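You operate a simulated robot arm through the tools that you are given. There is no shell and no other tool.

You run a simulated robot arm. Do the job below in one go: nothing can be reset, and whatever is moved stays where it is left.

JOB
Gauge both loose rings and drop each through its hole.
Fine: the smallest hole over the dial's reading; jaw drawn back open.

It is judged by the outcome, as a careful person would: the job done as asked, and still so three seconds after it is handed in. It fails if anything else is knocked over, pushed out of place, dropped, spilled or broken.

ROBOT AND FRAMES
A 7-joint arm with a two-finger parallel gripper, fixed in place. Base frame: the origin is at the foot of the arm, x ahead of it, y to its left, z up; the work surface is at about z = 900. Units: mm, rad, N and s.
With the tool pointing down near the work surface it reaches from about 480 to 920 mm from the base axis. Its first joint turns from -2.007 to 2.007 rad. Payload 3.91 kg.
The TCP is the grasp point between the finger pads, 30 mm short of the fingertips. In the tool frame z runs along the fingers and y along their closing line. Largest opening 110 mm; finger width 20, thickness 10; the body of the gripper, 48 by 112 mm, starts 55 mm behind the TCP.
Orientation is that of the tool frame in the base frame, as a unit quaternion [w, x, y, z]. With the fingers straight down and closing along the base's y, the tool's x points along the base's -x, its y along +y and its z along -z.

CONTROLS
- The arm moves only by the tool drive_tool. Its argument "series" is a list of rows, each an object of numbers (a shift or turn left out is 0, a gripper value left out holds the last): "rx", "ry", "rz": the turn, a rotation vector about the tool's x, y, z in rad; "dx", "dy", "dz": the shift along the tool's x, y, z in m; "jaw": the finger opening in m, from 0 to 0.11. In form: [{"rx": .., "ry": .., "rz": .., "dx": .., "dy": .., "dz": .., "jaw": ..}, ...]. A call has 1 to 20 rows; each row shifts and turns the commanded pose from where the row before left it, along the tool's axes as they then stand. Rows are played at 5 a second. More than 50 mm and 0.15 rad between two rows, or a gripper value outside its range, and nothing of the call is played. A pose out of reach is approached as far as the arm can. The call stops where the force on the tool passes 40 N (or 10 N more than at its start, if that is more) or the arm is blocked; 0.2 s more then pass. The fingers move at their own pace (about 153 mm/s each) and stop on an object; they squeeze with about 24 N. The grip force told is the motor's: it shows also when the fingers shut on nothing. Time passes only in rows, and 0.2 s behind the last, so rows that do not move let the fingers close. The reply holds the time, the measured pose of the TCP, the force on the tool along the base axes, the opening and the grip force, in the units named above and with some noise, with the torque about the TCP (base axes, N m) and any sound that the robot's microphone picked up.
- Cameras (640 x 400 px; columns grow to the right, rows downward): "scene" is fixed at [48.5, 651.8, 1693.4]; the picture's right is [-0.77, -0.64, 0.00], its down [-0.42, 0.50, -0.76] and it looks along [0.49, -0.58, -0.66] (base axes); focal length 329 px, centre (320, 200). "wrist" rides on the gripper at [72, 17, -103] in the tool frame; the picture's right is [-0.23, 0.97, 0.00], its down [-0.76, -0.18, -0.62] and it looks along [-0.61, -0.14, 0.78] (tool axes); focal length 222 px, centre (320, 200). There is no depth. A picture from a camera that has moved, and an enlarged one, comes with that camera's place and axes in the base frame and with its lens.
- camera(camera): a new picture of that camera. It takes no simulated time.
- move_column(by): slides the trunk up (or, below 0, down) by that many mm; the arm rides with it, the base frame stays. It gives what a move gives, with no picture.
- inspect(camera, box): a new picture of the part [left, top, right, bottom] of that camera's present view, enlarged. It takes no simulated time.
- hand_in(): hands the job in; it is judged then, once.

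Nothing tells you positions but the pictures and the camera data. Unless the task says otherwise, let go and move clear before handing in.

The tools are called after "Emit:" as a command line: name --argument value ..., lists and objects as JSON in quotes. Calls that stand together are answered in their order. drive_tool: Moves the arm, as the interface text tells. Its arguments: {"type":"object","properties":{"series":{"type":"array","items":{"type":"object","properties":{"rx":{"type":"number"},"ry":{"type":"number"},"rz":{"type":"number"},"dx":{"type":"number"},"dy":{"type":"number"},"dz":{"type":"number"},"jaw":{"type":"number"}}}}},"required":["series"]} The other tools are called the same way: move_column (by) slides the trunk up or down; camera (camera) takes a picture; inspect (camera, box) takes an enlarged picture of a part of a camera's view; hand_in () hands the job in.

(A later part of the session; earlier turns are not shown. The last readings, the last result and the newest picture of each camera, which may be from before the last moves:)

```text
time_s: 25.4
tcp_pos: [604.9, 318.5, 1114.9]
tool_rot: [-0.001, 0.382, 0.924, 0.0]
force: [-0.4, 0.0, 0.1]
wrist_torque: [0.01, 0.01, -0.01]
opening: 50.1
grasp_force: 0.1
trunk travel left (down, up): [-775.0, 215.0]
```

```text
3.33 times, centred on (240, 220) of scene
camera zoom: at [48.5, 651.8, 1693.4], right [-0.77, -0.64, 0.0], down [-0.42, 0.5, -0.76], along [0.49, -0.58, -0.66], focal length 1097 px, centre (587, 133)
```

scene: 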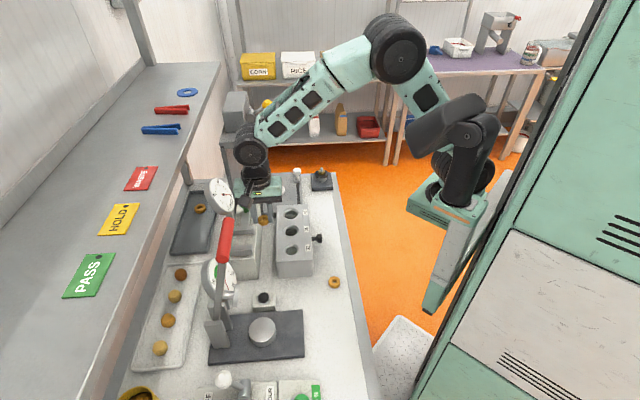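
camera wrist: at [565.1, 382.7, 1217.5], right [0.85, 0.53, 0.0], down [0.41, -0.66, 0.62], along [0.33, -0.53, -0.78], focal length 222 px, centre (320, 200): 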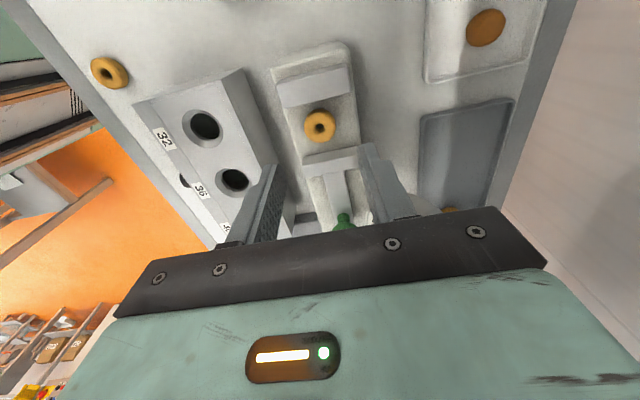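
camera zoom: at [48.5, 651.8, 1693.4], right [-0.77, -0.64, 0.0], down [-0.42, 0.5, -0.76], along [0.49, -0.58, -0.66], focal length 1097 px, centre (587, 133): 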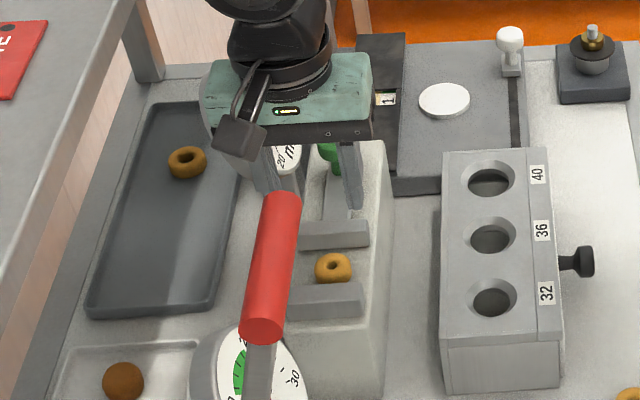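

The ring is on the gauge bed between the jaws. Next I'll back away, turn the tool so the fingers straddle the green knob along its travel, and look.

Emit:
drive_tool --series '[{"dy": -0.03, "dz": -0.02}, {"dy": -0.03, "dz": -0.02}, {"rz": -0.1428}, {"rz": -0.1428}, {"rz": -0.1428}, {"rz": -0.1428}, {"rz": -0.1428}, {"rz": -0.1428}, {"rz": -0.1428}, {"rz": -0.1428}, {"rz": -0.1428}, {"rz": -0.1428}, {"rz": -0.1428}]'

Emit:
drive_tool --series '[{"dy": -0.04, "jaw": 0.07}, {"dy": -0.04}, {"dy": -0.034}, {}]'

Emit:
camera --camera "wrist"

Emit:
camera --camera "scene"

```text
time_s: 28.2
tcp_pos: [561.7, 276.0, 1152.0]
tool_rot: [0.001, -0.384, 0.923, 0.0]
force: [0.3, -0.1, -0.2]
wrist_torque: [-0.04, 0.04, 0.02]
opening: 49.8
grasp_force: 0.1
trunk travel left (down, up): [-775.0, 215.0]
```

```text
time_s: 29.2
tcp_pos: [643.3, 195.0, 1153.8]
tool_rot: [0.0, -0.383, 0.924, -0.001]
force: [-0.5, 0.3, 1.0]
wrist_torque: [0.02, 0.0, 0.02]
opening: 69.7
grasp_force: 0.1
trunk travel left (down, up): [-775.0, 215.0]
```

```text
taken
camera wrist: at [578.9, 156.9, 1256.6], right [-0.53, 0.85, 0.0], down [0.66, 0.41, 0.62], along [0.53, 0.33, -0.78], focal length 222 px, centre (320, 200)
```

wrist: 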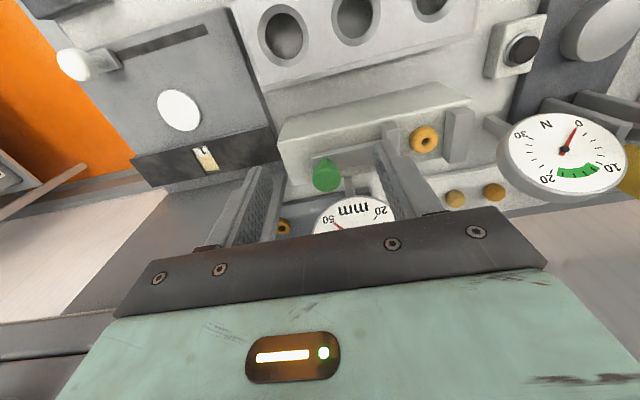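

```text
taken
```

scene: 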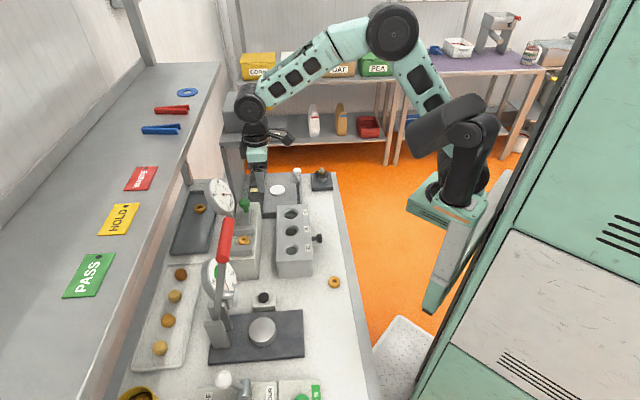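

Emit:
inspect --camera "wrist" --box '[270, 110, 430, 240]'

Emit:
inspect --camera "wrist" --box '[290, 140, 360, 210]'

```text
3.08 times, centred on (350, 175) of wrist
camera zoom: at [578.9, 156.9, 1256.6], right [-0.53, 0.85, 0.0], down [0.66, 0.41, 0.62], along [0.53, 0.33, -0.78], focal length 684 px, centre (228, 277)
```

zoom: 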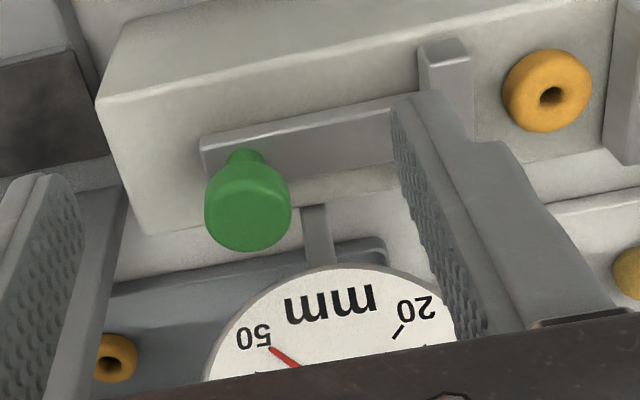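

```text
5.71 times, centred on (325, 175) of wrist
camera zoom: at [578.9, 156.9, 1256.6], right [-0.53, 0.85, 0.0], down [0.66, 0.41, 0.62], along [0.53, 0.33, -0.78], focal length 1269 px, centre (291, 343)
```

zoom: 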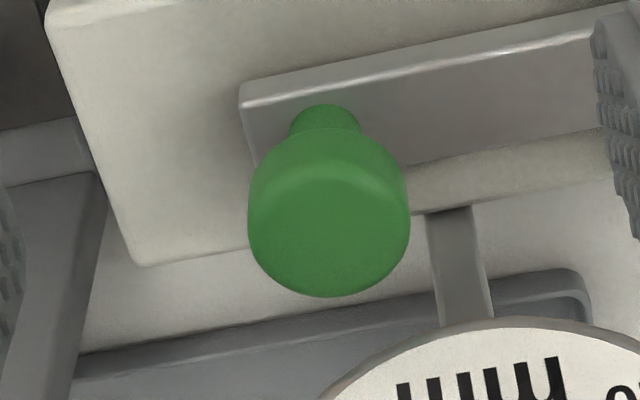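

The knob cap is about 30 mm across, centred near (a≈322 along the bench), top at z≈1052. I'll move over it, offset slightly right to stay clear of the dial, then check again before lowering.

Emit:
drive_tool --series '[{"dy": -0.0056, "dx": -0.027}, {"dx": -0.0275}, {}]'

Emit:
camera --camera "wrist"

Emit:
inspect --camera "scene" --box '[190, 120, 310, 260]'

```text
time_s: 30.0
tcp_pos: [685.2, 229.5, 1153.8]
tool_rot: [0.001, -0.382, 0.924, 0.0]
force: [0.0, 0.2, -0.8]
wrist_torque: [0.0, 0.0, 0.01]
opening: 69.6
grasp_force: 0.1
trunk travel left (down, up): [-775.0, 215.0]
```

```text
taken
camera wrist: at [621.3, 191.9, 1256.9], right [-0.53, 0.85, 0.0], down [0.66, 0.41, 0.62], along [0.53, 0.33, -0.78], focal length 222 px, centre (320, 200)
```

wrist: 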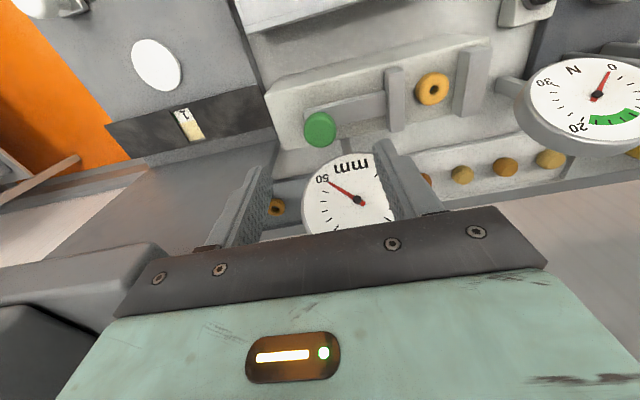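

```text
2.86 times, centred on (250, 190) of scene
camera zoom: at [48.5, 651.8, 1693.4], right [-0.77, -0.64, 0.0], down [-0.42, 0.5, -0.76], along [0.49, -0.58, -0.66], focal length 941 px, centre (520, 229)
```

zoom: 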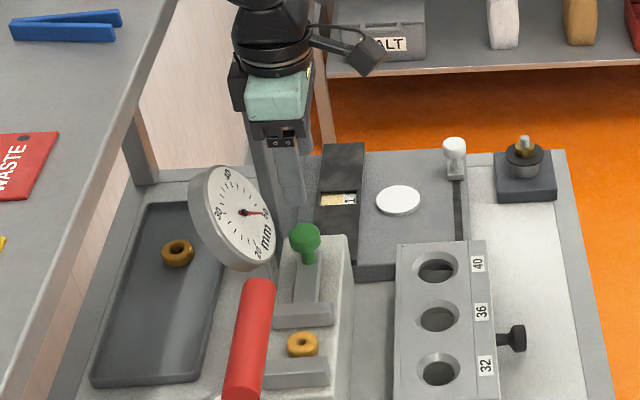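

Fingers line up over the knob and the dial's lower rim is about 11 mm clear. I'll lower in stages.

Emit:
drive_tool --series '[{"dz": 0.03}, {"dz": 0.025}, {"dz": 0.01}, {}]'

Emit:
camera --camera "wrist"

Emit:
inspect --camera "scene" --box '[200, 150, 280, 250]'

```text
time_s: 31.0
tcp_pos: [685.5, 229.0, 1089.4]
tool_rot: [0.0, -0.383, 0.924, 0.001]
force: [-0.8, 0.0, -0.2]
wrist_torque: [-0.01, 0.0, 0.01]
opening: 69.8
grasp_force: 0.1
trunk travel left (down, up): [-775.0, 215.0]
```

```text
taken
camera wrist: at [621.0, 192.0, 1192.1], right [-0.53, 0.85, 0.0], down [0.66, 0.41, 0.62], along [0.53, 0.33, -0.78], focal length 222 px, centre (320, 200)
```

wrist: 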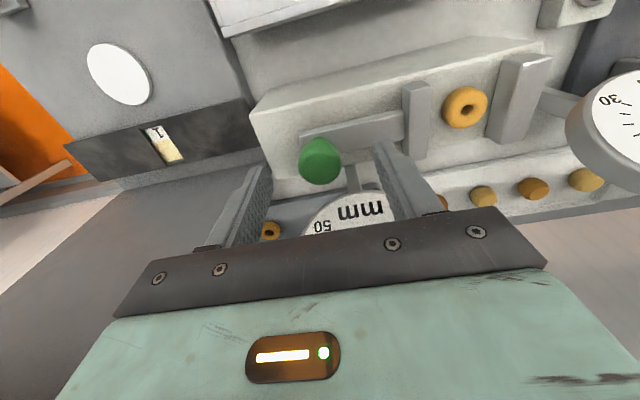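

```text
4.00 times, centred on (240, 200) of scene
camera zoom: at [48.5, 651.8, 1693.4], right [-0.77, -0.64, 0.0], down [-0.42, 0.5, -0.76], along [0.49, -0.58, -0.66], focal length 1317 px, centre (640, 200)
```

zoom: 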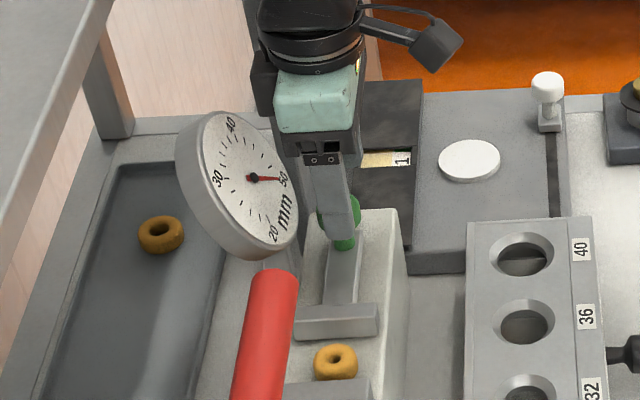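

Everything is aligned, and the dial stays visible to the scene camera. I'll lower the last 24 mm so the fingers flank the knob cap.

Emit:
drive_tool --series '[{"dz": 0.012}, {"dz": 0.012}, {}]'

Emit:
camera --camera "wrist"

Emit:
inspect --camera "scene" --box '[200, 150, 280, 250]'

```text
time_s: 31.8
tcp_pos: [685.3, 229.2, 1064.7]
tool_rot: [-0.001, -0.383, 0.924, 0.0]
force: [0.2, -0.2, -0.4]
wrist_torque: [0.01, -0.03, 0.01]
opening: 70.1
grasp_force: 0.0
trunk travel left (down, up): [-775.0, 215.0]
```

```text
taken
camera wrist: at [620.7, 191.7, 1168.0], right [-0.53, 0.85, 0.0], down [0.66, 0.41, 0.62], along [0.53, 0.33, -0.78], focal length 222 px, centre (320, 200)
```

wrist: 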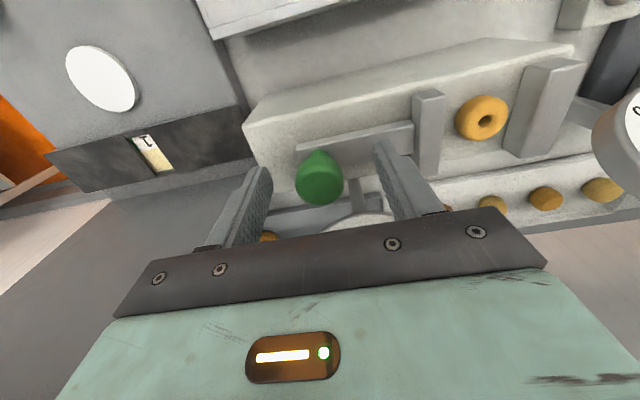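

```text
4.00 times, centred on (240, 200) of scene
camera zoom: at [48.5, 651.8, 1693.4], right [-0.77, -0.64, 0.0], down [-0.42, 0.5, -0.76], along [0.49, -0.58, -0.66], focal length 1317 px, centre (640, 200)
```

zoom: 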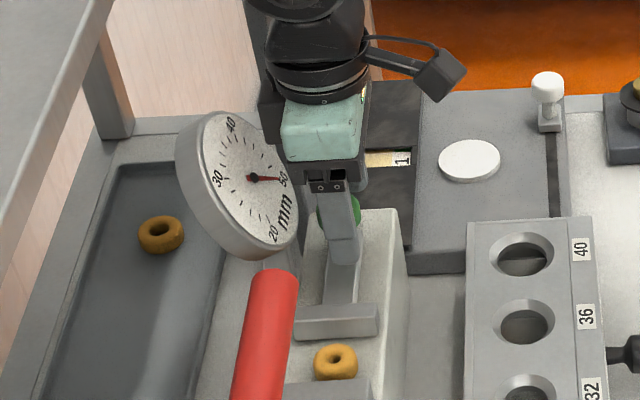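

The fingers flank the knob. I'll narrow them to nearly the knob's width and start sliding it toward the ring.

Emit:
drive_tool --series '[{"jaw": 0.045}, {"jaw": 0.034}, {}, {}]'

Emit:
drive_tool --series '[{"dy": 0.005}, {"dy": 0.005}, {}]'

Emit:
inspect --camera "scene" --box '[200, 150, 280, 250]'

Emit:
inspect --camera "wrist" --box '[230, 60, 550, 240]'

```text
time_s: 32.8
tcp_pos: [685.1, 229.8, 1066.0]
tool_rot: [0.0, -0.383, 0.924, 0.0]
force: [0.3, 0.5, -0.5]
wrist_torque: [0.01, 0.0, 0.0]
opening: 33.9
grasp_force: 0.1
trunk travel left (down, up): [-775.0, 215.0]
```

```text
time_s: 33.6
tcp_pos: [677.6, 236.6, 1066.7]
tool_rot: [0.0, -0.382, 0.924, 0.0]
force: [0.0, 0.2, -0.2]
wrist_torque: [0.0, 0.0, 0.0]
opening: 34.3
grasp_force: 0.3
trunk travel left (down, up): [-775.0, 215.0]
```

```text
4.00 times, centred on (240, 200) of scene
camera zoom: at [48.5, 651.8, 1693.4], right [-0.77, -0.64, 0.0], down [-0.42, 0.5, -0.76], along [0.49, -0.58, -0.66], focal length 1317 px, centre (640, 200)
```

zoom: 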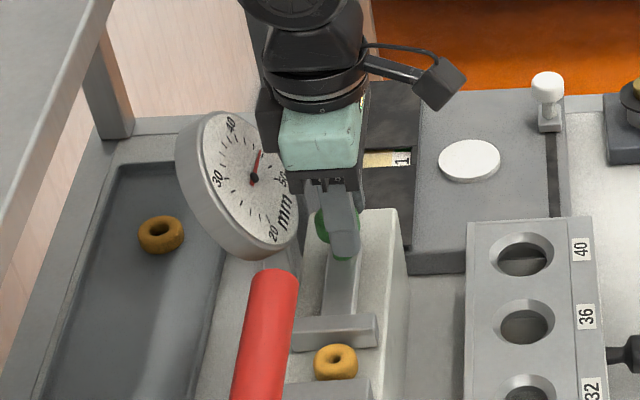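

```text
2.00 times, centred on (390, 150) of wrist
camera zoom: at [614.0, 198.8, 1168.1], right [-0.53, 0.85, 0.0], down [0.66, 0.41, 0.62], along [0.53, 0.33, -0.78], focal length 444 px, centre (180, 300)
```

zoom: 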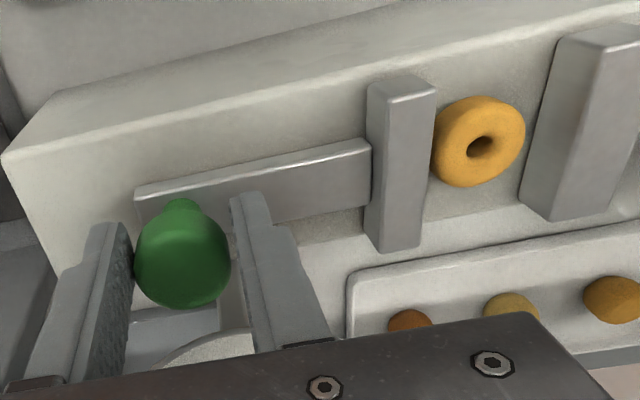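

The jaw slides freely and the dial follows. I'll keep closing in small steps toward the ring.

Emit:
drive_tool --series '[{"dy": 0.004}, {"dy": 0.004}, {}]'

Emit:
drive_tool --series '[{"dy": 0.003}, {}]'

Emit:
inspect --camera "scene" --box '[200, 150, 280, 250]'

Emit:
inspect --camera "wrist" --box '[230, 60, 550, 240]'

```text
time_s: 34.4
tcp_pos: [672.2, 241.5, 1063.9]
tool_rot: [0.0, -0.382, 0.924, 0.0]
force: [1.1, 0.3, 1.4]
wrist_torque: [0.0, -0.01, 0.0]
opening: 34.0
grasp_force: 0.5
trunk travel left (down, up): [-775.0, 215.0]
```

```text
time_s: 35.0
tcp_pos: [670.0, 244.5, 1064.7]
tool_rot: [0.0, -0.383, 0.924, -0.001]
force: [0.1, 0.8, -0.1]
wrist_torque: [0.0, -0.03, 0.01]
opening: 34.3
grasp_force: 0.6
trunk travel left (down, up): [-775.0, 215.0]
```

```text
4.00 times, centred on (240, 200) of scene
camera zoom: at [48.5, 651.8, 1693.4], right [-0.77, -0.64, 0.0], down [-0.42, 0.5, -0.76], along [0.49, -0.58, -0.66], focal length 1317 px, centre (640, 200)
```

zoom: 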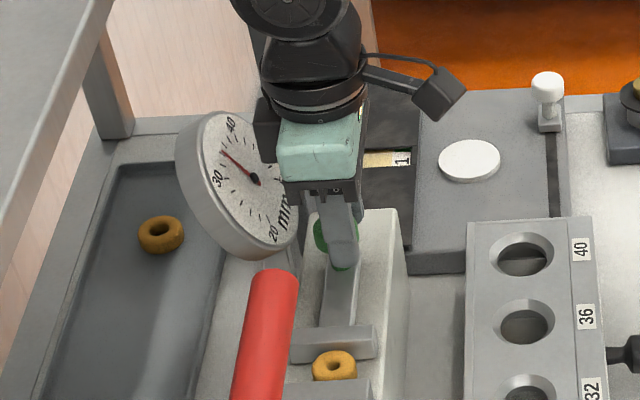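

```text
2.00 times, centred on (390, 150) of wrist
camera zoom: at [606.3, 206.6, 1168.0], right [-0.53, 0.85, 0.0], down [0.66, 0.41, 0.62], along [0.53, 0.33, -0.78], focal length 444 px, centre (180, 300)
```

zoom: 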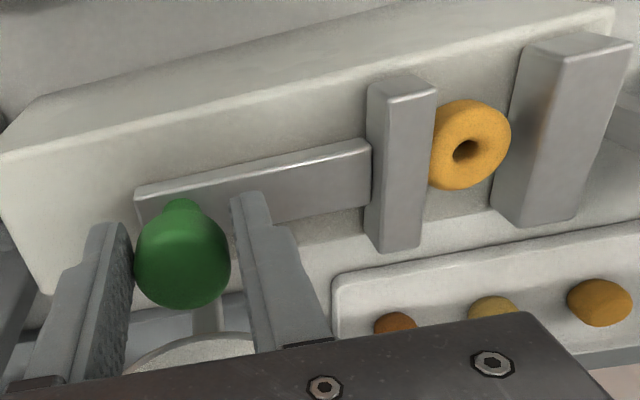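

The dial reads about 34 and the ring is nearly against the fixed jaw. I'll proceed in 1 mm steps and watch force and needle.

Emit:
drive_tool --series '[{"dy": 0.001}, {"dy": 0.001}, {}]'

Emit:
inspect --camera "scene" --box '[205, 165, 265, 225]'

Emit:
inspect --camera "wrist" --box '[400, 80, 540, 190]'

```text
time_s: 35.8
tcp_pos: [668.2, 246.1, 1063.3]
tool_rot: [0.0, -0.383, 0.924, 0.0]
force: [0.6, 0.4, -0.4]
wrist_torque: [-0.02, 0.01, -0.01]
opening: 34.2
grasp_force: 0.8
trunk travel left (down, up): [-775.0, 215.0]
```

```text
6.67 times, centred on (235, 195) of scene
camera zoom: at [48.5, 651.8, 1693.4], right [-0.77, -0.64, 0.0], down [-0.42, 0.5, -0.76], along [0.49, -0.58, -0.66], focal length 2195 px, centre (887, 233)
```

zoom: 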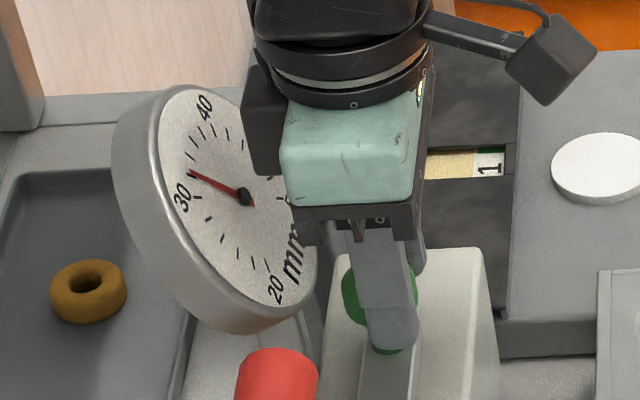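

```text
3.64 times, centred on (470, 135) of wrist
camera zoom: at [604.9, 208.1, 1168.0], right [-0.53, 0.85, 0.0], down [0.66, 0.41, 0.62], along [0.53, 0.33, -0.78], focal length 808 px, centre (-226, 436)
```

zoom: 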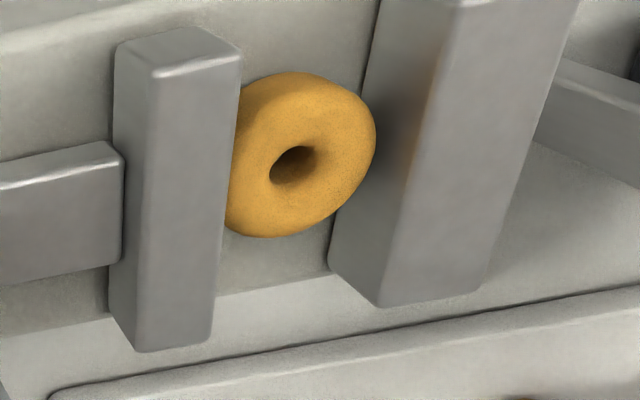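

Nearly closed; the needle is just above 30. I'll go on with half-millimetre steps.

Emit:
drive_tool --series '[{"dy": 0.0007}, {}]'

Emit:
drive_tool --series '[{"dy": 0.0007}, {}]'

Emit:
drive_tool --series '[{"dy": 0.0007}, {}]'

Emit:
inspect --camera "scene" --box '[205, 165, 265, 225]'

Emit:
inspect --camera "wrist" --box '[400, 80, 540, 190]'

```text
time_s: 36.4
tcp_pos: [669.0, 246.2, 1066.1]
tool_rot: [0.001, -0.383, 0.924, 0.001]
force: [0.7, -0.5, 0.3]
wrist_torque: [-0.05, 0.01, 0.02]
opening: 34.3
grasp_force: 0.1
trunk travel left (down, up): [-775.0, 215.0]
```

```text
time_s: 37.0
tcp_pos: [667.7, 247.0, 1064.2]
tool_rot: [0.0, -0.383, 0.924, 0.0]
force: [0.5, -0.1, -0.5]
wrist_torque: [0.03, 0.01, 0.01]
opening: 34.0
grasp_force: 0.1
trunk travel left (down, up): [-775.0, 215.0]
```

```text
time_s: 37.6
tcp_pos: [666.2, 246.6, 1064.8]
tool_rot: [0.0, -0.383, 0.924, 0.0]
force: [0.3, 0.0, 0.5]
wrist_torque: [0.0, -0.03, -0.03]
opening: 34.5
grasp_force: 0.2
trunk travel left (down, up): [-775.0, 215.0]
```

```text
6.67 times, centred on (235, 195) of scene
camera zoom: at [48.5, 651.8, 1693.4], right [-0.77, -0.64, 0.0], down [-0.42, 0.5, -0.76], along [0.49, -0.58, -0.66], focal length 2195 px, centre (887, 233)
```

zoom: 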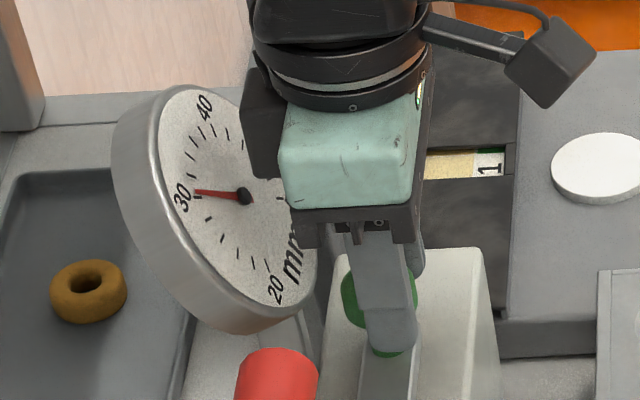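

```text
3.64 times, centred on (470, 135) of wrist
camera zoom: at [603.7, 209.5, 1168.1], right [-0.53, 0.85, 0.0], down [0.66, 0.41, 0.62], along [0.53, 0.33, -0.78], focal length 808 px, centre (-226, 436)
```

zoom: 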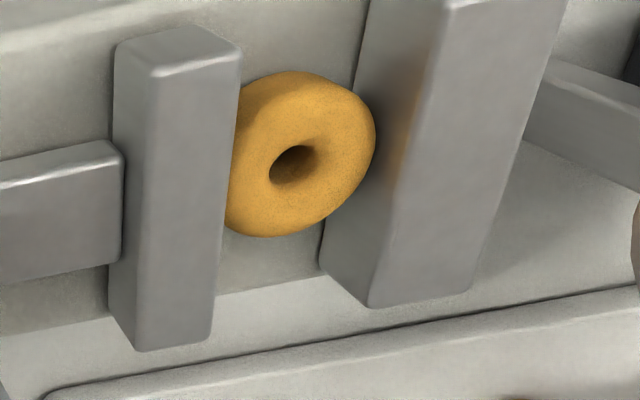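

The needle is near 30 and still no clamping force; I'll keep stepping.

Emit:
drive_tool --series '[{"dy": 0.0006}, {}]'

Emit:
drive_tool --series '[{"dy": 0.0006}, {}]'

Emit:
inspect --camera "scene" --box '[205, 165, 265, 225]'

Emit:
inspect --camera "wrist" --box '[400, 80, 540, 190]'

```text
time_s: 38.2
tcp_pos: [667.0, 247.6, 1065.9]
tool_rot: [0.001, -0.383, 0.924, 0.0]
force: [0.9, 0.7, 0.3]
wrist_torque: [0.02, 0.03, 0.02]
opening: 34.4
grasp_force: 0.1
trunk travel left (down, up): [-775.0, 215.0]
```

```text
time_s: 38.8
tcp_pos: [666.6, 247.5, 1064.9]
tool_rot: [0.0, -0.383, 0.924, 0.0]
force: [0.9, 0.3, 0.2]
wrist_torque: [-0.02, -0.08, -0.02]
opening: 34.6
grasp_force: 0.7
trunk travel left (down, up): [-775.0, 215.0]
```

```text
6.67 times, centred on (235, 195) of scene
camera zoom: at [48.5, 651.8, 1693.4], right [-0.77, -0.64, 0.0], down [-0.42, 0.5, -0.76], along [0.49, -0.58, -0.66], focal length 2195 px, centre (887, 233)
```

zoom: 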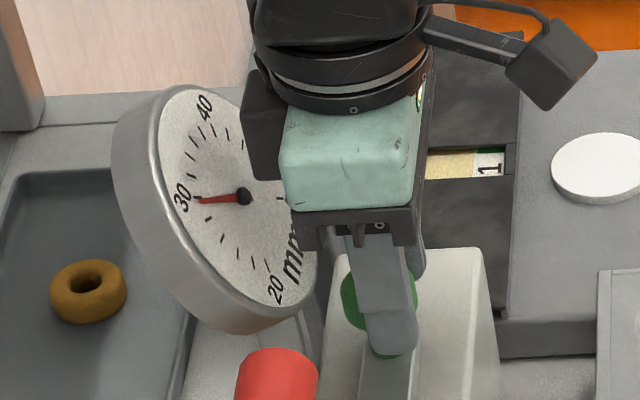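

```text
3.64 times, centred on (470, 135) of wrist
camera zoom: at [602.7, 210.1, 1167.8], right [-0.53, 0.85, 0.0], down [0.66, 0.41, 0.62], along [0.53, 0.33, -0.78], focal length 808 px, centre (-226, 436)
```

zoom: 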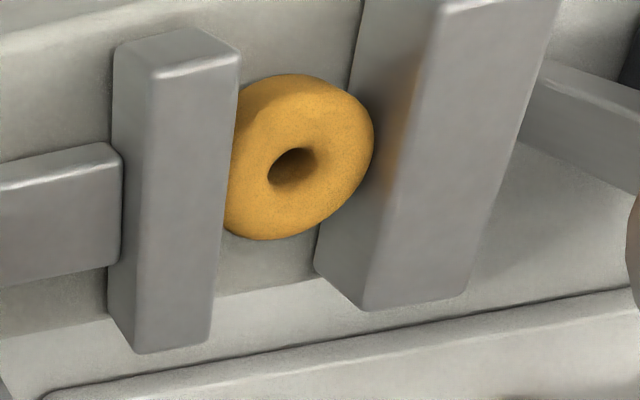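

Emit:
drive_tool --series '[{"dy": 0.0006}, {}]'

Emit:
drive_tool --series '[{"dy": 0.0006}, {}]'

Emit:
inspect --camera "scene" --box '[205, 165, 265, 225]'

Emit:
inspect --camera "wrist" --box '[400, 80, 540, 190]'

```text
time_s: 39.4
tcp_pos: [665.9, 249.2, 1064.4]
tool_rot: [0.0, -0.383, 0.924, 0.0]
force: [2.3, -3.0, 1.7]
wrist_torque: [-0.08, -0.07, -0.02]
opening: 35.3
grasp_force: 0.9
trunk travel left (down, up): [-775.0, 215.0]
```

```text
time_s: 40.0
tcp_pos: [666.2, 249.3, 1064.7]
tool_rot: [0.0, -0.383, 0.924, 0.001]
force: [2.1, -3.0, 1.1]
wrist_torque: [-0.09, -0.08, -0.07]
opening: 35.8
grasp_force: 2.3
trunk travel left (down, up): [-775.0, 215.0]
```

```text
6.67 times, centred on (235, 195) of scene
camera zoom: at [48.5, 651.8, 1693.4], right [-0.77, -0.64, 0.0], down [-0.42, 0.5, -0.76], along [0.49, -0.58, -0.66], focal length 2195 px, centre (887, 233)
```

zoom: 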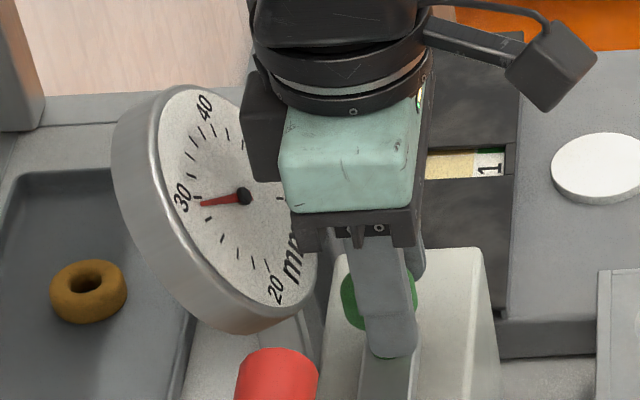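

```text
3.64 times, centred on (470, 135) of wrist
camera zoom: at [602.1, 210.8, 1167.7], right [-0.53, 0.85, 0.0], down [0.66, 0.41, 0.62], along [0.53, 0.33, -0.78], focal length 808 px, centre (-226, 436)
```

zoom: 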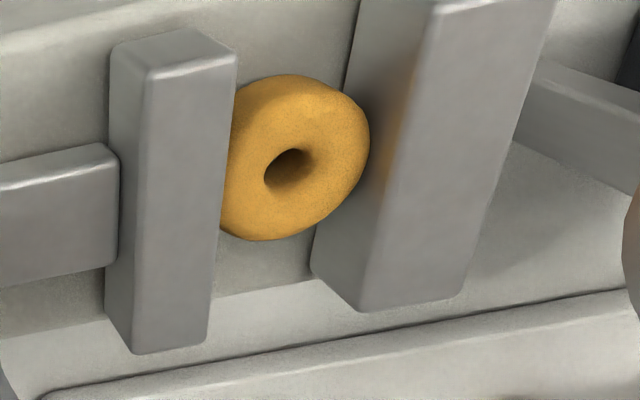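

The jaw is now clamped on the ring (about 4 N). I'll read the dial closely.

Emit:
inspect --camera "scene" --box '[212, 175, 242, 212]'

Emit:
camera --camera "wrist"

```text
10.81 times, centred on (227, 194) of scene
camera zoom: at [48.5, 651.8, 1693.4], right [-0.77, -0.64, 0.0], down [-0.42, 0.5, -0.76], along [0.49, -0.58, -0.66], focal length 3559 px, centre (1325, 270)
```

zoom: 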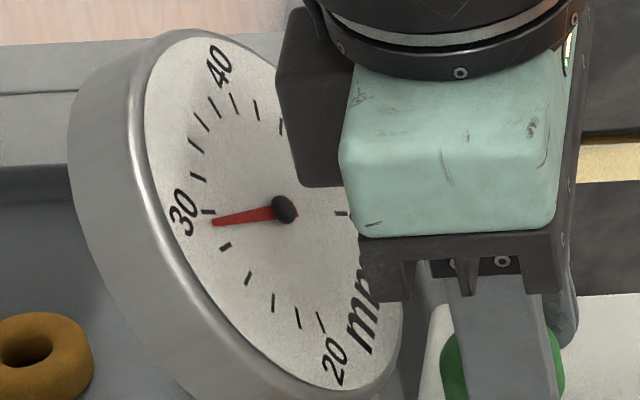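

```text
taken
camera wrist: at [602.1, 210.8, 1167.7], right [-0.53, 0.85, 0.0], down [0.66, 0.41, 0.62], along [0.53, 0.33, -0.78], focal length 222 px, centre (320, 200)
```

wrist: 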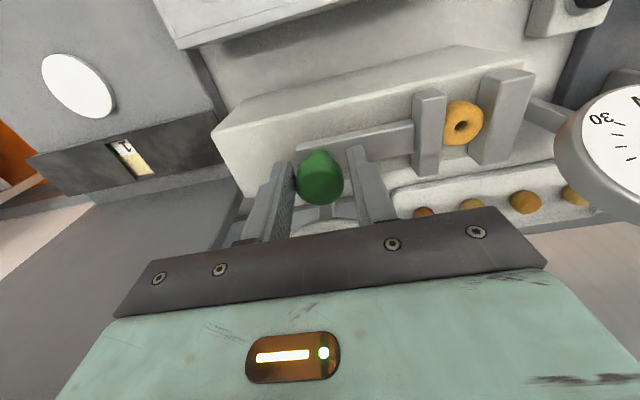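

The dial reads about 29.4 mm, so this ring's hole is 32. I'll now draw the jaw back open with the knob.

Emit:
drive_tool --series '[{"dy": -0.006}, {"dy": -0.008}, {"dy": -0.008}, {}]'

Emit:
drive_tool --series '[{"dy": -0.003}, {}]'

Emit:
drive_tool --series '[{"dy": -0.002}, {}]'

Emit:
inspect --camera "scene" --box '[205, 165, 265, 225]'

Emit:
camera --camera "wrist"

```text
time_s: 41.0
tcp_pos: [681.4, 233.5, 1065.7]
tool_rot: [0.0, -0.383, 0.924, 0.0]
force: [0.5, -0.3, -0.4]
wrist_torque: [0.02, -0.03, -0.01]
opening: 33.9
grasp_force: 0.0
trunk travel left (down, up): [-775.0, 215.0]
```

```text
time_s: 41.6
tcp_pos: [683.5, 230.9, 1064.4]
tool_rot: [0.0, -0.382, 0.924, 0.0]
force: [-0.3, -0.1, -0.4]
wrist_torque: [0.03, 0.03, 0.02]
opening: 34.3
grasp_force: 0.1
trunk travel left (down, up): [-775.0, 215.0]
```

```text
time_s: 42.2
tcp_pos: [684.8, 229.6, 1065.0]
tool_rot: [0.0, -0.383, 0.924, 0.0]
force: [-0.8, 0.2, -0.5]
wrist_torque: [0.01, 0.04, -0.02]
opening: 34.1
grasp_force: 0.1
trunk travel left (down, up): [-775.0, 215.0]
```

```text
6.67 times, centred on (235, 195) of scene
camera zoom: at [48.5, 651.8, 1693.4], right [-0.77, -0.64, 0.0], down [-0.42, 0.5, -0.76], along [0.49, -0.58, -0.66], focal length 2195 px, centre (887, 233)
```

zoom: 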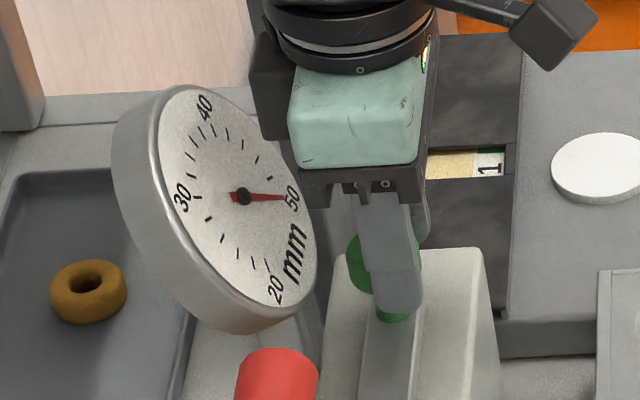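

```text
taken
camera wrist: at [620.9, 191.7, 1167.9], right [-0.53, 0.85, 0.0], down [0.66, 0.41, 0.62], along [0.53, 0.33, -0.78], focal length 222 px, centre (320, 200)
```

wrist: 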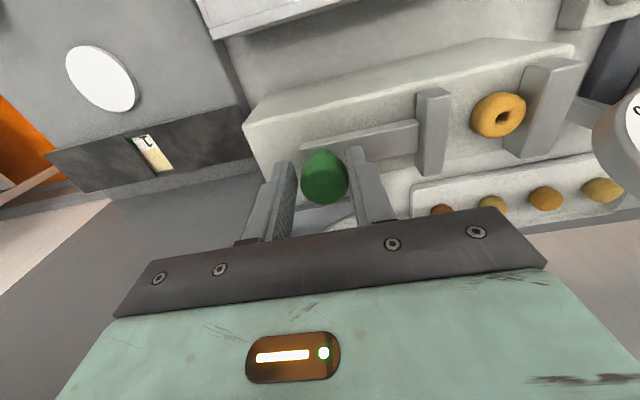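

The dial is back near 50; I'll nudge further until the slide meets its end stop to be sure it is fully open.

Emit:
drive_tool --series '[{"dy": -0.0015}, {}]'

Emit:
drive_tool --series '[{"dy": -0.001}, {}]'

Emit:
drive_tool --series '[{"dy": -0.001}, {}]'

Emit:
inspect --camera "scene" --box '[205, 165, 265, 225]'

Emit:
camera --camera "wrist"

```text
time_s: 42.8
tcp_pos: [686.0, 228.5, 1066.0]
tool_rot: [0.0, -0.383, 0.924, -0.001]
force: [0.4, -0.5, 0.2]
wrist_torque: [0.0, 0.01, 0.0]
opening: 34.3
grasp_force: 0.3
trunk travel left (down, up): [-775.0, 215.0]
```

```text
time_s: 43.4
tcp_pos: [686.9, 228.3, 1065.6]
tool_rot: [0.0, -0.382, 0.924, 0.001]
force: [-0.9, -0.4, -0.5]
wrist_torque: [0.06, 0.0, 0.0]
opening: 33.7
grasp_force: 0.5
trunk travel left (down, up): [-775.0, 215.0]
```

```text
time_s: 44.0
tcp_pos: [688.0, 228.6, 1064.9]
tool_rot: [-0.001, -0.383, 0.924, 0.0]
force: [0.3, -0.4, -0.2]
wrist_torque: [0.0, 0.0, 0.0]
opening: 34.5
grasp_force: 0.2
trunk travel left (down, up): [-775.0, 215.0]
```

```text
6.67 times, centred on (235, 195) of scene
camera zoom: at [48.5, 651.8, 1693.4], right [-0.77, -0.64, 0.0], down [-0.42, 0.5, -0.76], along [0.49, -0.58, -0.66], focal length 2195 px, centre (887, 233)
```

zoom: 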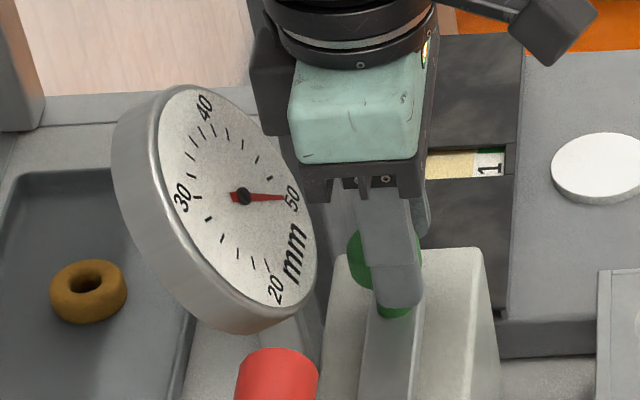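

```text
taken
camera wrist: at [623.3, 189.6, 1168.0], right [-0.53, 0.85, 0.0], down [0.66, 0.41, 0.62], along [0.53, 0.33, -0.78], focal length 222 px, centre (320, 200)
```

wrist: 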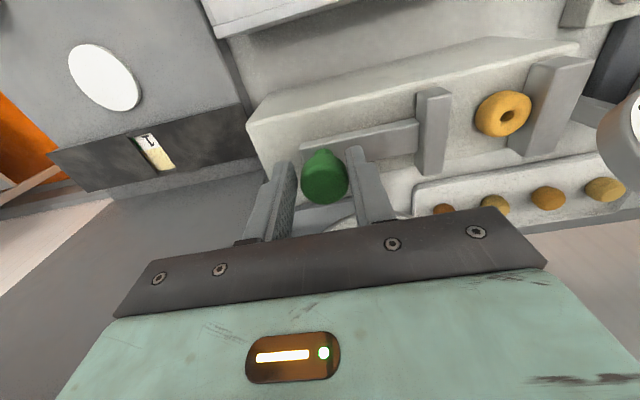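

Emit:
drive_tool --series '[{"dy": -0.001}, {}]'

Emit:
drive_tool --series '[{"dy": -0.001}, {}]'

Emit:
inspect --camera "wrist" --box '[230, 80, 470, 240]'

Emit:
inspect --camera "scene" --box '[212, 175, 242, 212]'

```text
time_s: 44.6
tcp_pos: [688.0, 226.8, 1064.2]
tool_rot: [0.0, -0.383, 0.924, 0.0]
force: [-2.0, 1.9, 1.8]
wrist_torque: [0.06, 0.08, 0.02]
opening: 35.5
grasp_force: 1.6
trunk travel left (down, up): [-775.0, 215.0]
```

```text
time_s: 45.2
tcp_pos: [687.0, 226.5, 1065.8]
tool_rot: [0.0, -0.383, 0.924, 0.0]
force: [-4.6, 3.0, 0.6]
wrist_torque: [0.07, 0.15, 0.05]
opening: 36.5
grasp_force: 2.4
trunk travel left (down, up): [-775.0, 215.0]
```

```text
2.50 times, centred on (350, 160) of wrist
camera zoom: at [624.3, 188.6, 1168.0], right [-0.53, 0.85, 0.0], down [0.66, 0.41, 0.62], along [0.53, 0.33, -0.78], focal length 555 px, centre (245, 300)
```

zoom: 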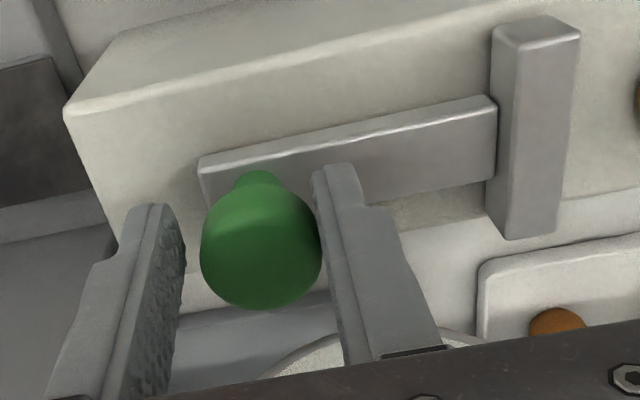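

```text
10.81 times, centred on (227, 194) of scene
camera zoom: at [48.5, 651.8, 1693.4], right [-0.77, -0.64, 0.0], down [-0.42, 0.5, -0.76], along [0.49, -0.58, -0.66], focal length 3559 px, centre (1325, 270)
```

zoom: 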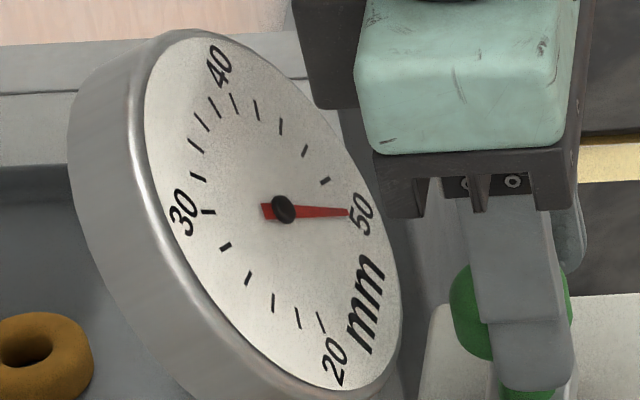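

The jaw hit its open stop and the dial reads 50. I'll relieve the push, open the fingers, and lift clear.

Emit:
drive_tool --series '[{"dy": 0.0035}, {"jaw": 0.05}, {"jaw": 0.07}, {}, {"dz": -0.02}, {"dz": -0.035}, {"dz": -0.04}, {}]'

Emit:
camera --camera "wrist"

Emit:
inspect --camera "scene" --box '[190, 160, 290, 280]'

```text
time_s: 47.0
tcp_pos: [686.4, 227.7, 1160.1]
tool_rot: [-0.001, -0.382, 0.924, 0.0]
force: [1.1, 0.4, 0.1]
wrist_torque: [-0.01, 0.01, 0.01]
opening: 70.1
grasp_force: 0.1
trunk travel left (down, up): [-775.0, 215.0]
```

```text
taken
camera wrist: at [621.9, 190.5, 1263.1], right [-0.53, 0.85, 0.0], down [0.66, 0.41, 0.62], along [0.53, 0.33, -0.78], focal length 222 px, centre (320, 200)
```

wrist: 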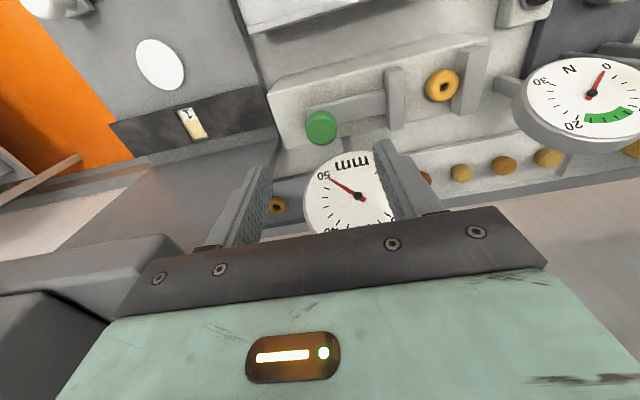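

```text
3.33 times, centred on (240, 220) of scene
camera zoom: at [48.5, 651.8, 1693.4], right [-0.77, -0.64, 0.0], down [-0.42, 0.5, -0.76], along [0.49, -0.58, -0.66], focal length 1097 px, centre (587, 133)
```

zoom: 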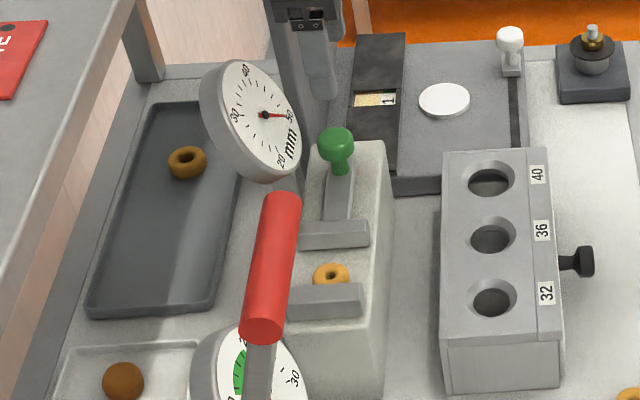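

The jaw is open and the ring rests against the fixed jaw. I'll swing back to the ring-picking orientation and look down on it.

Emit:
drive_tool --series '[{"dx": 0.0235}, {"dx": 0.0235}, {"dy": 0.0322}, {"dy": 0.0322}, {"dy": 0.0322}, {"dy": 0.0322}, {}]'

Emit:
drive_tool --series '[{"rz": 0.1428}, {"rz": 0.1428}, {"rz": 0.1428}, {"rz": 0.1428}, {"rz": 0.1428}, {"rz": 0.1428}, {"rz": 0.1428}, {"rz": 0.1428}, {"rz": 0.1428}, {"rz": 0.1428}, {"rz": 0.1428, "jaw": 0.05}, {}]'

Emit:
camera --camera "wrist"

Emit:
inspect --camera "wrist" --box '[290, 20, 450, 180]'

```text
time_s: 48.6
tcp_pos: [561.8, 286.3, 1159.7]
tool_rot: [0.0, -0.383, 0.924, 0.0]
force: [-0.1, -0.4, -0.1]
wrist_torque: [-0.02, -0.01, 0.02]
opening: 70.1
grasp_force: 0.0
trunk travel left (down, up): [-775.0, 215.0]
```

```text
time_s: 51.2
tcp_pos: [561.4, 287.1, 1159.6]
tool_rot: [0.0, 0.383, 0.924, 0.0]
force: [-0.2, -0.4, 0.6]
wrist_torque: [0.04, 0.01, -0.03]
opening: 50.3
grasp_force: 0.0
trunk travel left (down, up): [-775.0, 215.0]
```

```text
taken
camera wrist: at [521.8, 350.9, 1262.8], right [0.85, 0.53, 0.0], down [0.41, -0.66, 0.62], along [0.33, -0.53, -0.78], focal length 222 px, centre (320, 200)
```

wrist: 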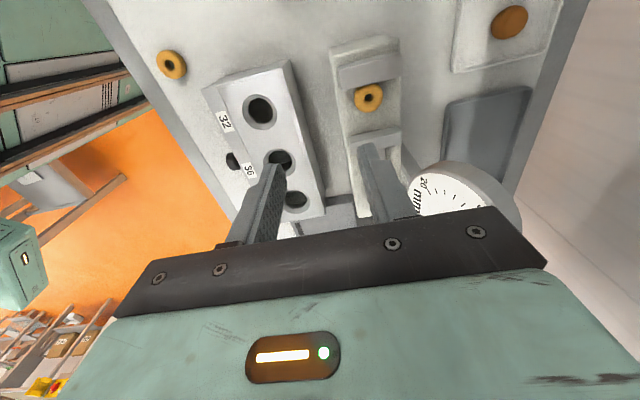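

```text
2.50 times, centred on (370, 100) of wrist
camera zoom: at [521.8, 350.9, 1262.8], right [0.85, 0.53, 0.0], down [0.41, -0.66, 0.62], along [0.33, -0.53, -0.78], focal length 555 px, centre (195, 450)
```

zoom: 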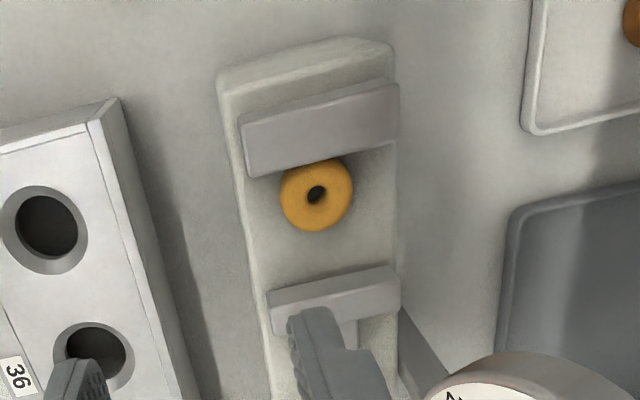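

The ring is centred near a≈194, b≈654 on the bed. I'll move over it and descend around it.

Emit:
drive_tool --series '[{"dy": 0.027, "dx": -0.0015}, {"dy": 0.0265}, {"dz": 0.03}, {"dz": 0.03}, {"dz": 0.025}, {}]'

Emit:
camera --camera "wrist"

Emit:
inspect --camera "wrist" --box '[240, 60, 420, 240]'

```text
time_s: 52.6
tcp_pos: [600.9, 324.8, 1074.3]
tool_rot: [0.0, 0.383, 0.924, -0.001]
force: [-0.1, 0.1, -0.9]
wrist_torque: [0.04, 0.02, 0.01]
opening: 50.1
grasp_force: 0.0
trunk travel left (down, up): [-775.0, 215.0]
```

```text
taken
camera wrist: at [560.5, 388.1, 1177.5], right [0.85, 0.53, 0.0], down [0.41, -0.66, 0.62], along [0.33, -0.53, -0.78], focal length 222 px, centre (320, 200)
```

wrist: 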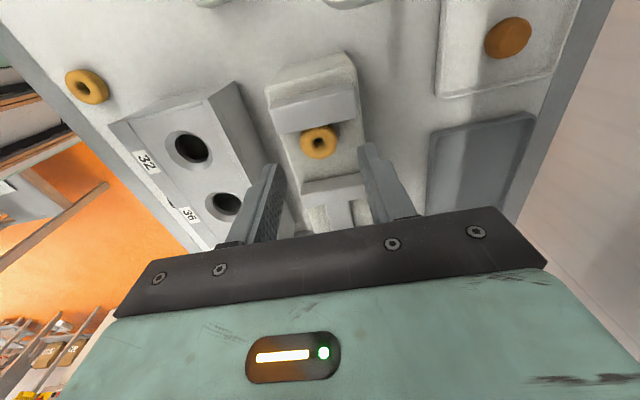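

```text
2.22 times, centred on (330, 150) of wrist
camera zoom: at [560.5, 388.1, 1177.5], right [0.85, 0.53, 0.0], down [0.41, -0.66, 0.62], along [0.33, -0.53, -0.78], focal length 494 px, centre (298, 311)
```

zoom: 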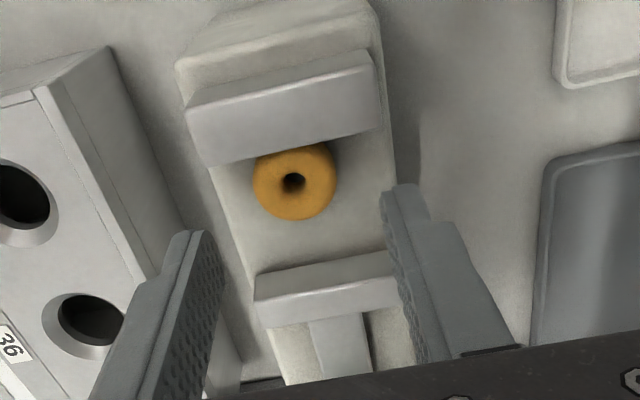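

Aligned within a couple of millimetres; I'll correct slightly, descend and grip.

Emit:
drive_tool --series '[{"dy": -0.002, "dz": 0.012}, {"dz": 0.014}, {"dz": 0.009}, {"dz": 0.005}, {}]'

Emit:
inspect --camera "wrist" --box '[240, 60, 420, 240]'

```text
time_s: 53.8
tcp_pos: [599.0, 321.6, 1035.3]
tool_rot: [0.0, 0.383, 0.924, 0.0]
force: [-0.5, 0.4, 0.4]
wrist_torque: [-0.02, -0.02, 0.0]
opening: 49.9
grasp_force: 0.2
trunk travel left (down, up): [-775.0, 215.0]
```

```text
2.22 times, centred on (330, 150) of wrist
camera zoom: at [559.0, 386.9, 1137.9], right [0.85, 0.53, 0.0], down [0.41, -0.66, 0.62], along [0.33, -0.53, -0.78], focal length 494 px, centre (298, 311)
```

zoom: 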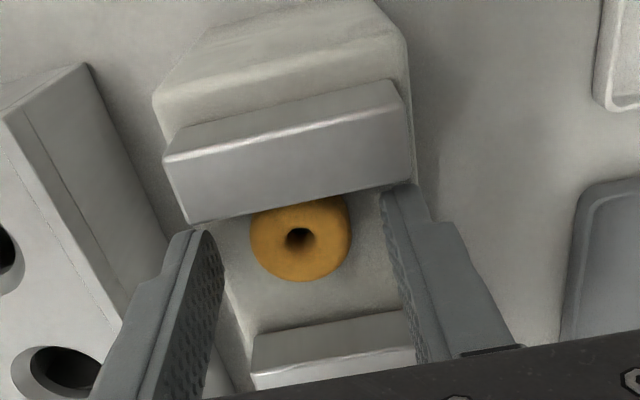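

Fingers are around the ring with the fixed jaw clear. Closing now.

Emit:
drive_tool --series '[{"jaw": 0.036}, {"jaw": 0.025}, {}, {}]'

Emit:
drive_tool --series '[{"dz": -0.01}, {"dz": -0.02}, {"dz": -0.03}, {}]'

Emit:
inspect --camera "wrist" --box '[240, 60, 420, 240]'

```text
time_s: 54.8
tcp_pos: [599.3, 323.6, 1034.5]
tool_rot: [0.0, 0.383, 0.924, -0.001]
force: [-0.1, -0.3, 0.3]
wrist_torque: [0.0, 0.0, 0.02]
opening: 28.0
grasp_force: 11.9
trunk travel left (down, up): [-775.0, 215.0]
```

```text
time_s: 55.8
tcp_pos: [599.4, 322.0, 1096.5]
tool_rot: [-0.001, 0.384, 0.923, -0.001]
force: [1.1, 0.1, -0.2]
wrist_torque: [0.0, 0.04, 0.01]
opening: 27.8
grasp_force: 12.2
trunk travel left (down, up): [-775.0, 215.0]
```

```text
2.22 times, centred on (330, 150) of wrist
camera zoom: at [558.6, 387.0, 1198.5], right [0.85, 0.53, 0.0], down [0.41, -0.66, 0.62], along [0.33, -0.53, -0.78], focal length 494 px, centre (298, 311)
```

zoom: 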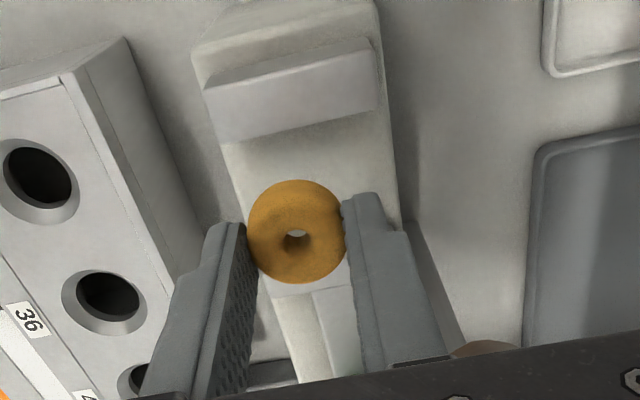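

The ring is held again. I'll carry it over to hole 32 at about (a≈188, b≈523) and check alignment from above.

Emit:
drive_tool --series '[{"dz": -0.015}, {"dy": -0.033, "dx": 0.0025}, {"dy": -0.033, "dx": 0.0025}, {"dy": -0.033}, {"dy": -0.031}, {}]'

Emit:
camera --camera "wrist"

Emit:
inspect --camera "wrist" --box '[220, 60, 420, 240]'

Emit:
inspect --camera "scene" --box '[240, 160, 340, 290]'

```text
time_s: 57.2
tcp_pos: [505.3, 232.0, 1109.2]
tool_rot: [0.0, 0.383, 0.924, 0.0]
force: [-0.3, -0.8, 1.2]
wrist_torque: [0.02, -0.01, -0.02]
opening: 28.2
grasp_force: 11.5
trunk travel left (down, up): [-775.0, 215.0]
```

```text
taken
camera wrist: at [463.9, 297.0, 1212.1], right [0.85, 0.53, 0.0], down [0.41, -0.66, 0.62], along [0.33, -0.53, -0.78], focal length 222 px, centre (320, 200)
```

wrist: 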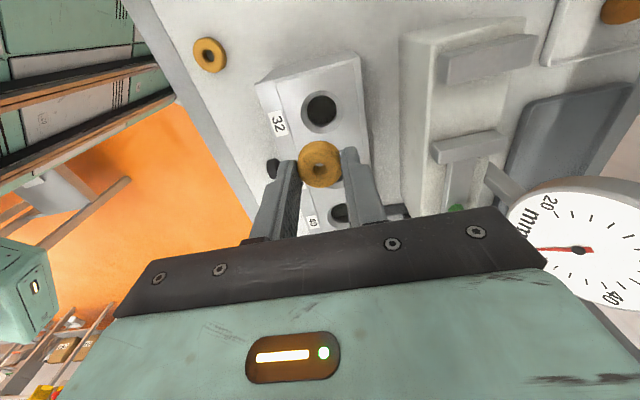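

```text
2.22 times, centred on (320, 150) of wrist
camera zoom: at [463.9, 297.0, 1212.1], right [0.85, 0.53, 0.0], down [0.41, -0.66, 0.62], along [0.33, -0.53, -0.78], focal length 494 px, centre (320, 311)
```

zoom: 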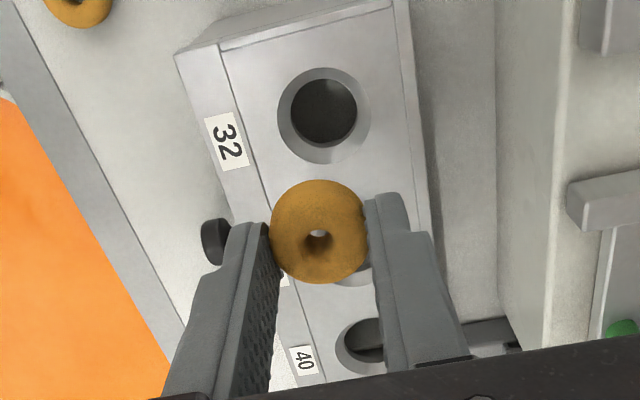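

```text
3.08 times, centred on (290, 225) of scene
camera zoom: at [48.5, 651.8, 1693.4], right [-0.77, -0.64, 0.0], down [-0.42, 0.5, -0.76], along [0.49, -0.58, -0.66], focal length 1013 px, centre (412, 123)
```

zoom: 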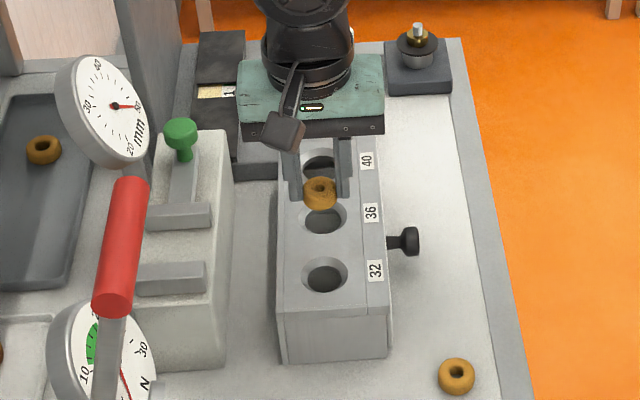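

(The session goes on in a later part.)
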